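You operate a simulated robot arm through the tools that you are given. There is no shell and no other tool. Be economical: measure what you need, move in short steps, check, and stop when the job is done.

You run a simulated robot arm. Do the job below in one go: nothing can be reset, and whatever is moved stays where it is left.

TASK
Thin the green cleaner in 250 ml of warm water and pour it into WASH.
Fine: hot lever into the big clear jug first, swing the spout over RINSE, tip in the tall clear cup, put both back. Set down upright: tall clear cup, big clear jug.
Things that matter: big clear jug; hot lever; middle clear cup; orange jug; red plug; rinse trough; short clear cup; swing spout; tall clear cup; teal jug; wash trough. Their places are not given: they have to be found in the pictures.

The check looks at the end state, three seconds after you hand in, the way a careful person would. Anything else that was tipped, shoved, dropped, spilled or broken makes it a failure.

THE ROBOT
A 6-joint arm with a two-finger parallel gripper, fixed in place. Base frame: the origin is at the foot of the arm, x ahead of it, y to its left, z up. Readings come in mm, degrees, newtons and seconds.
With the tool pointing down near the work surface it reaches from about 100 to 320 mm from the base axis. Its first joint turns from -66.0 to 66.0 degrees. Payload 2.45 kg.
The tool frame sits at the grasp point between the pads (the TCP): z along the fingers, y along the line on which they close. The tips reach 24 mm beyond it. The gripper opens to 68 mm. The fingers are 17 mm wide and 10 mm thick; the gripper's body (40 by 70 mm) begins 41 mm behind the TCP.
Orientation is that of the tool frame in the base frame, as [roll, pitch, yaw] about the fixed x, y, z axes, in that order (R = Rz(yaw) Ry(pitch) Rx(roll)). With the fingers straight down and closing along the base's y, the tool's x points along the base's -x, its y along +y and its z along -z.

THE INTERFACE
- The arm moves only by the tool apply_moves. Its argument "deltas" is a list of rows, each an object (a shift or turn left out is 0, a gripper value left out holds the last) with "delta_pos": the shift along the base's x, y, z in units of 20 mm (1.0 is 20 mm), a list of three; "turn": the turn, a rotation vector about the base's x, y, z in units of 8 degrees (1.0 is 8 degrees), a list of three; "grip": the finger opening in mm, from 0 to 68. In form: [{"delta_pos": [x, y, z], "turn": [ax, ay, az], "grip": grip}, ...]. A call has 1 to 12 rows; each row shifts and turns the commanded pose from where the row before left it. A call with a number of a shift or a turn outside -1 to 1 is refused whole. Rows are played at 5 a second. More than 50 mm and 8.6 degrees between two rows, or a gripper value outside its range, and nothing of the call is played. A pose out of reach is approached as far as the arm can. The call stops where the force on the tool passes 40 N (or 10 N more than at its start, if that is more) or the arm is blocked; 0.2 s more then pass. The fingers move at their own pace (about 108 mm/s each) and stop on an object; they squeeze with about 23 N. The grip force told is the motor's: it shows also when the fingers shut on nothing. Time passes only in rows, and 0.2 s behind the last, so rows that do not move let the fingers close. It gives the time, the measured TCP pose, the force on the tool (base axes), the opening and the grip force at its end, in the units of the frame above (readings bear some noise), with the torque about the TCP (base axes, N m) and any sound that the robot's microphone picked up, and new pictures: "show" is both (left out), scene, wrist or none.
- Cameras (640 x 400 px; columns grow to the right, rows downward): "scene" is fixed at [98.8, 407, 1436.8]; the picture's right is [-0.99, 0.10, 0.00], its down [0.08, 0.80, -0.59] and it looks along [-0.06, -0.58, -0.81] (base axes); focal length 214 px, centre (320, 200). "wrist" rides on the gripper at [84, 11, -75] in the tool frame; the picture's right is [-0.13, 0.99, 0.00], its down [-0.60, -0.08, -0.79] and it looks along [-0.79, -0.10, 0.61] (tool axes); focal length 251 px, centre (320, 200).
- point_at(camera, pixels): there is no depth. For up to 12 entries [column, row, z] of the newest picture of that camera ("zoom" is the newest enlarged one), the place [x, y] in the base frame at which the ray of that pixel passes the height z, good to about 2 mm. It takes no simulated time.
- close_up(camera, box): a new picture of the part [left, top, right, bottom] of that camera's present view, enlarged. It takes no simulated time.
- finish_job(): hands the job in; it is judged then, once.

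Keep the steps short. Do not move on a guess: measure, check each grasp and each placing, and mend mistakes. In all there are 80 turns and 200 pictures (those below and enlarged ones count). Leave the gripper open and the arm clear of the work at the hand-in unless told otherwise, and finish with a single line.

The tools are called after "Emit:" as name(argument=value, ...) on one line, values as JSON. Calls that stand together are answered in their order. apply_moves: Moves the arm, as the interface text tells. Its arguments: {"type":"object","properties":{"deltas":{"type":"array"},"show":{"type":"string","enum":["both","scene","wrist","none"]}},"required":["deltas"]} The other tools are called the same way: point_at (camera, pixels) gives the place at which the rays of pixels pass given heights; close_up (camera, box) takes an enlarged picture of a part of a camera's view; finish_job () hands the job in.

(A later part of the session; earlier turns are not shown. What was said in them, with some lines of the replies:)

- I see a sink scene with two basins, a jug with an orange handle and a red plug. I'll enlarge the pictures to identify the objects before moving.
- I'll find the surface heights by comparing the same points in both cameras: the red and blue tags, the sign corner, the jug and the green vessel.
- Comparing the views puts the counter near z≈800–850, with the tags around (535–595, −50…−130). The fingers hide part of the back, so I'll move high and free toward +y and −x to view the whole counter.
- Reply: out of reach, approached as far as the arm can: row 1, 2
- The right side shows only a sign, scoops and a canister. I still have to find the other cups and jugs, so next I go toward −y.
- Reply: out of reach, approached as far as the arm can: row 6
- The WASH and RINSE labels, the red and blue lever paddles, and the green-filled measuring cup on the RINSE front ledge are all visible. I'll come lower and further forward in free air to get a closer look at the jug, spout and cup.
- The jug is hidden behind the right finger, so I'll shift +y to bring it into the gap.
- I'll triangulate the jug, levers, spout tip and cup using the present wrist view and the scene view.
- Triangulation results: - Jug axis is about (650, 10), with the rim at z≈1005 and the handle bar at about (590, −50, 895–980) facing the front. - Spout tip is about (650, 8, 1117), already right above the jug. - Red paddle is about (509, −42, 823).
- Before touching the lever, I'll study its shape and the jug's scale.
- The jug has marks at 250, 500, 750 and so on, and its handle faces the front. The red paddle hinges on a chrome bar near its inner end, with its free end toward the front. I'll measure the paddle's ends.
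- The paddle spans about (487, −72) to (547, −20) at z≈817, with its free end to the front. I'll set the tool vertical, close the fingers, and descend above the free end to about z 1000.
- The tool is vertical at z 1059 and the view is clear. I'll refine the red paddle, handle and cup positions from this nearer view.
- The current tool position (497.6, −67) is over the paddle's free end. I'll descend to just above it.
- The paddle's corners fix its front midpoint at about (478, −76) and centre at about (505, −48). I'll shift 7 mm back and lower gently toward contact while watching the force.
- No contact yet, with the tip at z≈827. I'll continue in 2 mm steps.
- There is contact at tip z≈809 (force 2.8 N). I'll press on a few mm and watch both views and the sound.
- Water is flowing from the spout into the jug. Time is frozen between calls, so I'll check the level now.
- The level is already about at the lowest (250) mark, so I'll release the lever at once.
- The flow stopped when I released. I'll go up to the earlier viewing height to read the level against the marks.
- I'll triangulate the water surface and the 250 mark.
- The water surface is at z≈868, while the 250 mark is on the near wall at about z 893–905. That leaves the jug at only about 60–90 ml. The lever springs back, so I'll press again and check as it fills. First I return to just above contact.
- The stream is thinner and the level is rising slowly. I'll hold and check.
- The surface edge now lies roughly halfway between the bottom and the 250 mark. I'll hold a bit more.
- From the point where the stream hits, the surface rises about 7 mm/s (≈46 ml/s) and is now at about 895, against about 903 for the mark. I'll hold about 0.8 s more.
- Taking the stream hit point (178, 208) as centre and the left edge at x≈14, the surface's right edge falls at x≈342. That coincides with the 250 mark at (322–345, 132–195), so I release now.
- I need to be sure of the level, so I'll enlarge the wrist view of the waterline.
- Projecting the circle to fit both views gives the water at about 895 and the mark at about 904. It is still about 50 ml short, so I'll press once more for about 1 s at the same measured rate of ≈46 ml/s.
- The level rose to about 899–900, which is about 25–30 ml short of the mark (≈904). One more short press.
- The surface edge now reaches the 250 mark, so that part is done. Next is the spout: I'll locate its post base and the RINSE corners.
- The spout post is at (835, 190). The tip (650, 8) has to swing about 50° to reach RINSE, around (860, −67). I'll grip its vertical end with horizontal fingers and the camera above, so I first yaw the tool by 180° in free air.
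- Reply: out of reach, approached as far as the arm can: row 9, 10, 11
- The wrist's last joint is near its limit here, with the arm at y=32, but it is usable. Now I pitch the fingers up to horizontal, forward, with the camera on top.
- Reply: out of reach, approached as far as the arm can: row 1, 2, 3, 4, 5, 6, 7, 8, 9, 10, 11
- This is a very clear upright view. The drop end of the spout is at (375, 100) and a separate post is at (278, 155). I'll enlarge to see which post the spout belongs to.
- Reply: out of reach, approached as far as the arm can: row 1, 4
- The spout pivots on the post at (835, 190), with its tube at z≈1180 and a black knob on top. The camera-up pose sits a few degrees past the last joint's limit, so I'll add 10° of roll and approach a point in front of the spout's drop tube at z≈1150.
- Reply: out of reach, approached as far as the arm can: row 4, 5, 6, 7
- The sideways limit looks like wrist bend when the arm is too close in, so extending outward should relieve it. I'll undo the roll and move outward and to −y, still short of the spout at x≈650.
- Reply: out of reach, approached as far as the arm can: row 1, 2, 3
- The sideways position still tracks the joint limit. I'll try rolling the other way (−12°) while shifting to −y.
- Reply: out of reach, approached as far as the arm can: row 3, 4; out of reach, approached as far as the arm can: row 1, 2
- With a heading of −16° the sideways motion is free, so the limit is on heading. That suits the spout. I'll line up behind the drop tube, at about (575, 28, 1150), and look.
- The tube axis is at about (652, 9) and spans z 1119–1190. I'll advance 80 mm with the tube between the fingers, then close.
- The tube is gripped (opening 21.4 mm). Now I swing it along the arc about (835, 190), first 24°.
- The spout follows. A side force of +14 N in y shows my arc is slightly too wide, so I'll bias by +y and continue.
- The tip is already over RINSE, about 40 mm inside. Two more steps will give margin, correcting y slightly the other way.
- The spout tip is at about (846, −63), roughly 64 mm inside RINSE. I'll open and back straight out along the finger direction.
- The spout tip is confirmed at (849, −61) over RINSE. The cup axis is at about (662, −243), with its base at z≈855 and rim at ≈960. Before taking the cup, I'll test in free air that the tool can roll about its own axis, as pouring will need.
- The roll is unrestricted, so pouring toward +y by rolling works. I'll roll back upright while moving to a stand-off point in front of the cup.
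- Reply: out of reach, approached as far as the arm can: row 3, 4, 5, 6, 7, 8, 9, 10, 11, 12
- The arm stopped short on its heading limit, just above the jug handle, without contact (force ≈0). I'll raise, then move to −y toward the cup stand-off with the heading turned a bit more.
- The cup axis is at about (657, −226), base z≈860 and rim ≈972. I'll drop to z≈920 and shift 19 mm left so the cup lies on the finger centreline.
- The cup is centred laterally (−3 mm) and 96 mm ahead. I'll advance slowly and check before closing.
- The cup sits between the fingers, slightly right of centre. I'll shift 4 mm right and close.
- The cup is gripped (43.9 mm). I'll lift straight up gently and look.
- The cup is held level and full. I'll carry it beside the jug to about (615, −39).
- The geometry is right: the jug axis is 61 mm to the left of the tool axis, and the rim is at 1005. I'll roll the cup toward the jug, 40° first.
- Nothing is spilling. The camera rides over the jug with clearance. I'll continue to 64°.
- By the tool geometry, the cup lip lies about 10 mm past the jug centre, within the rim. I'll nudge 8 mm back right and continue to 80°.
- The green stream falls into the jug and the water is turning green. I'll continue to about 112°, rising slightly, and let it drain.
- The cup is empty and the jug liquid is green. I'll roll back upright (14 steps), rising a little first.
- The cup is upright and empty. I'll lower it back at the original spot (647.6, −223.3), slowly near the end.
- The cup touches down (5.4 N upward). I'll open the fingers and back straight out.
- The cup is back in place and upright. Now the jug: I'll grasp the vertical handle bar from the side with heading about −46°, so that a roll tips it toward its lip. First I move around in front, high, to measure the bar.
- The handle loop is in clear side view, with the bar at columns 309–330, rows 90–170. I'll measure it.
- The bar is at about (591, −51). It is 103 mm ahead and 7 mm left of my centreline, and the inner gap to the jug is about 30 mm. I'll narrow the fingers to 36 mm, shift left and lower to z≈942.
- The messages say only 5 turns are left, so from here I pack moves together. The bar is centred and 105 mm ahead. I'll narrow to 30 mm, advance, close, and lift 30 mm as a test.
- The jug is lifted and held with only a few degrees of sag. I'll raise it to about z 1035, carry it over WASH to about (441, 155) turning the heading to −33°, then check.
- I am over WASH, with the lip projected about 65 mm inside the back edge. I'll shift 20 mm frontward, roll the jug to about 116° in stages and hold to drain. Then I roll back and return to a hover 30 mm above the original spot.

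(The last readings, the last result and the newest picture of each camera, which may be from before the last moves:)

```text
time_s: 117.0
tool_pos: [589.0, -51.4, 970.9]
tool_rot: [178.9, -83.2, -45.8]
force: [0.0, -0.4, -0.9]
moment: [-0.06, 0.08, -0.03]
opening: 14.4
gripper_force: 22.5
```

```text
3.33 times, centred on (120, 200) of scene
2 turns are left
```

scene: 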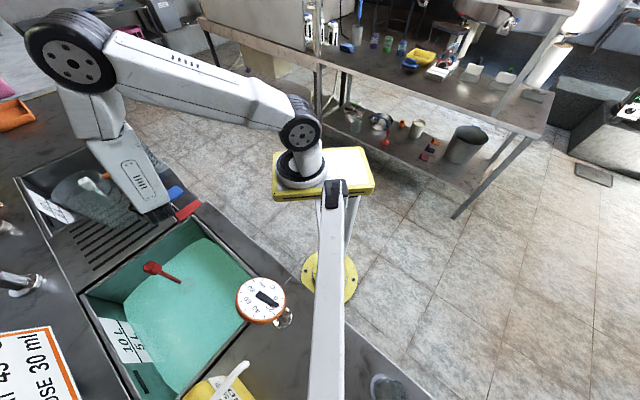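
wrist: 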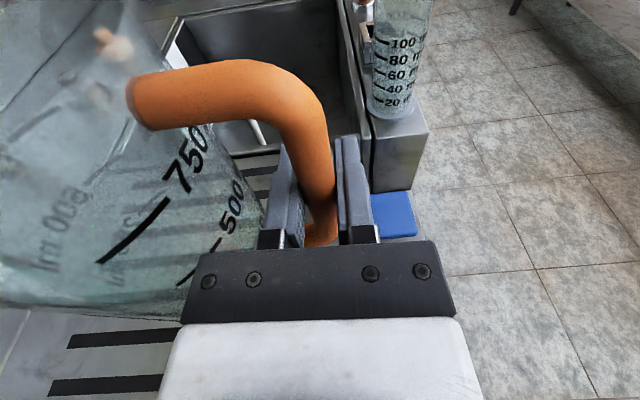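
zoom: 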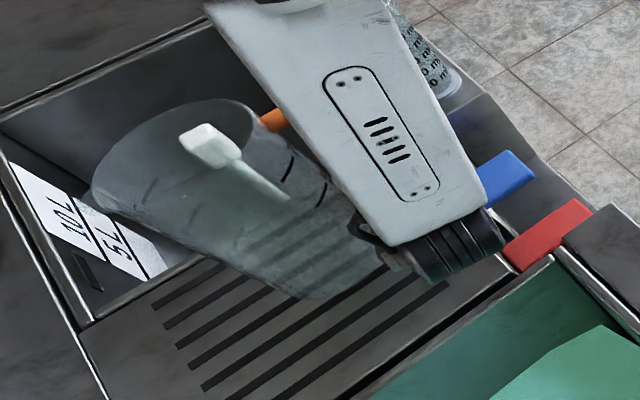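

The jug is empty, WASH has taken the green cleaner, and the jug hovers exactly over its old spot. I'll lower it 30 mm to the grasp height, open to 30 mm, back out along the fingers, then rise clear and check.

Emit:
apply_moves(deltas=[{"delta_pos": [0, 0, -0.6]}, {"delta_pos": [0, 0, -0.4]}, {"delta_pos": [0, 0, -0.2]}, {"delta_pos": [0, 0, -0.15]}, {"delta_pos": [0, 0, -0.15]}, {}, {}], show="none")

Emit:
apply_moves(deltas=[{"grip": 18}, {"grip": 24}, {"grip": 30}, {"grip": 30}, {"delta_pos": [-0.3, 0.31, 0]}, {"delta_pos": [-0.6, 0.62, 0]}, {"delta_pos": [-0.62, 0.64, 0]}, {"delta_pos": [-0.62, 0.64, 0]}, {"delta_pos": [-0.62, 0.64, 0]}, {"delta_pos": [-0.62, 0.64, 0]}, {"delta_pos": [-0.62, 0.64, 0]}], show="wrist")

Emit:
apply_moves(deltas=[{"delta_pos": [-0.3, 0.2, 0.8]}, {"delta_pos": [-0.3, 0.2, 1], "grip": 68}, {"delta_pos": [-0.2, 0.2, 1]}, {"delta_pos": [0, 0, 1]}, {"delta_pos": [0, 0, 1]}, {"delta_pos": [0, 0, 1]}, {"delta_pos": [0, 0, 1]}, {"delta_pos": [0, 0, 1]}], show="both")

Emit:
close_up(camera="scene", box=[20, 110, 260, 290])

```text
time_s: 118.6
tool_pos: [588.4, -48.9, 940.6]
tool_rot: [179.2, -83.2, -46.1]
force: [-0.9, -1.4, 4.7]
moment: [0.22, -0.35, -0.02]
opening: 14.6
gripper_force: 23.0
```

```text
time_s: 121.0
tool_pos: [509.8, 31.7, 942.7]
tool_rot: [179.0, -83.2, -45.9]
force: [-0.6, -0.2, -0.5]
moment: [-0.01, 0.03, 0.0]
opening: 29.8
gripper_force: 0.0
```

wrist: 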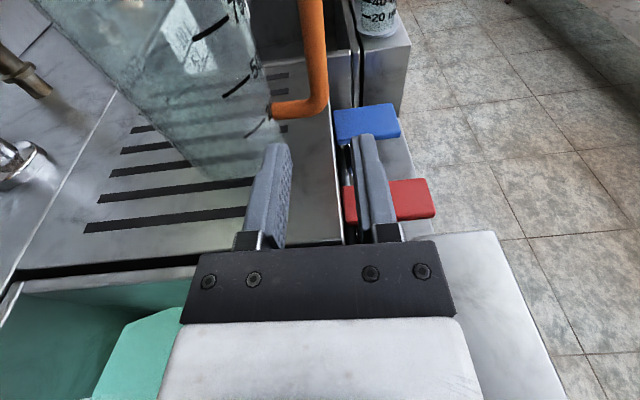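

```text
time_s: 122.8
tool_pos: [493.6, 42.0, 1098.0]
tool_rot: [178.3, -83.2, -45.6]
force: [-0.3, -0.2, 0.3]
moment: [0.04, -0.01, 0.01]
opening: 68.2
gripper_force: 0.1
```

scene: 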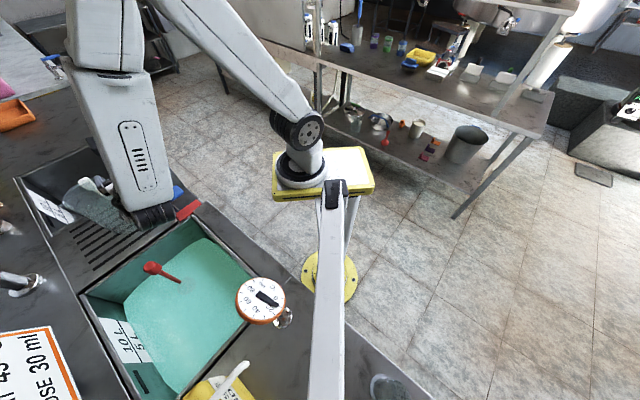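
wrist: 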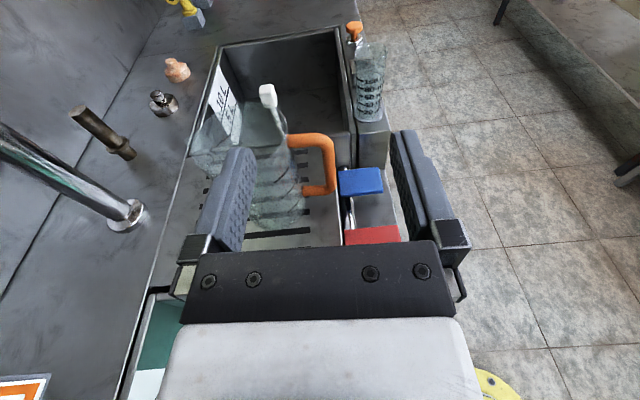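

```text
2.22 times, centred on (140, 200) of scene
1 turns are left
```

zoom: 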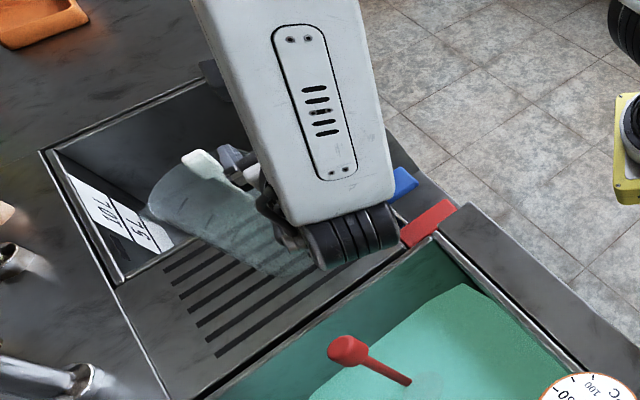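

The jug and cup are upright and back in their places. The spout is over RINSE, the lever is shut, WASH holds the cleaner, and the gripper is open and clear, so I'm handing in.

Emit:
finish_job()

```text
The job is handed in.
```

The green cleaner, thinned in about 250 ml of hot water (read by eye at the jug's 250 mark), is poured into WASH; the jug and tall cup are back upright, the spout is over RINSE, and I saw no spills.
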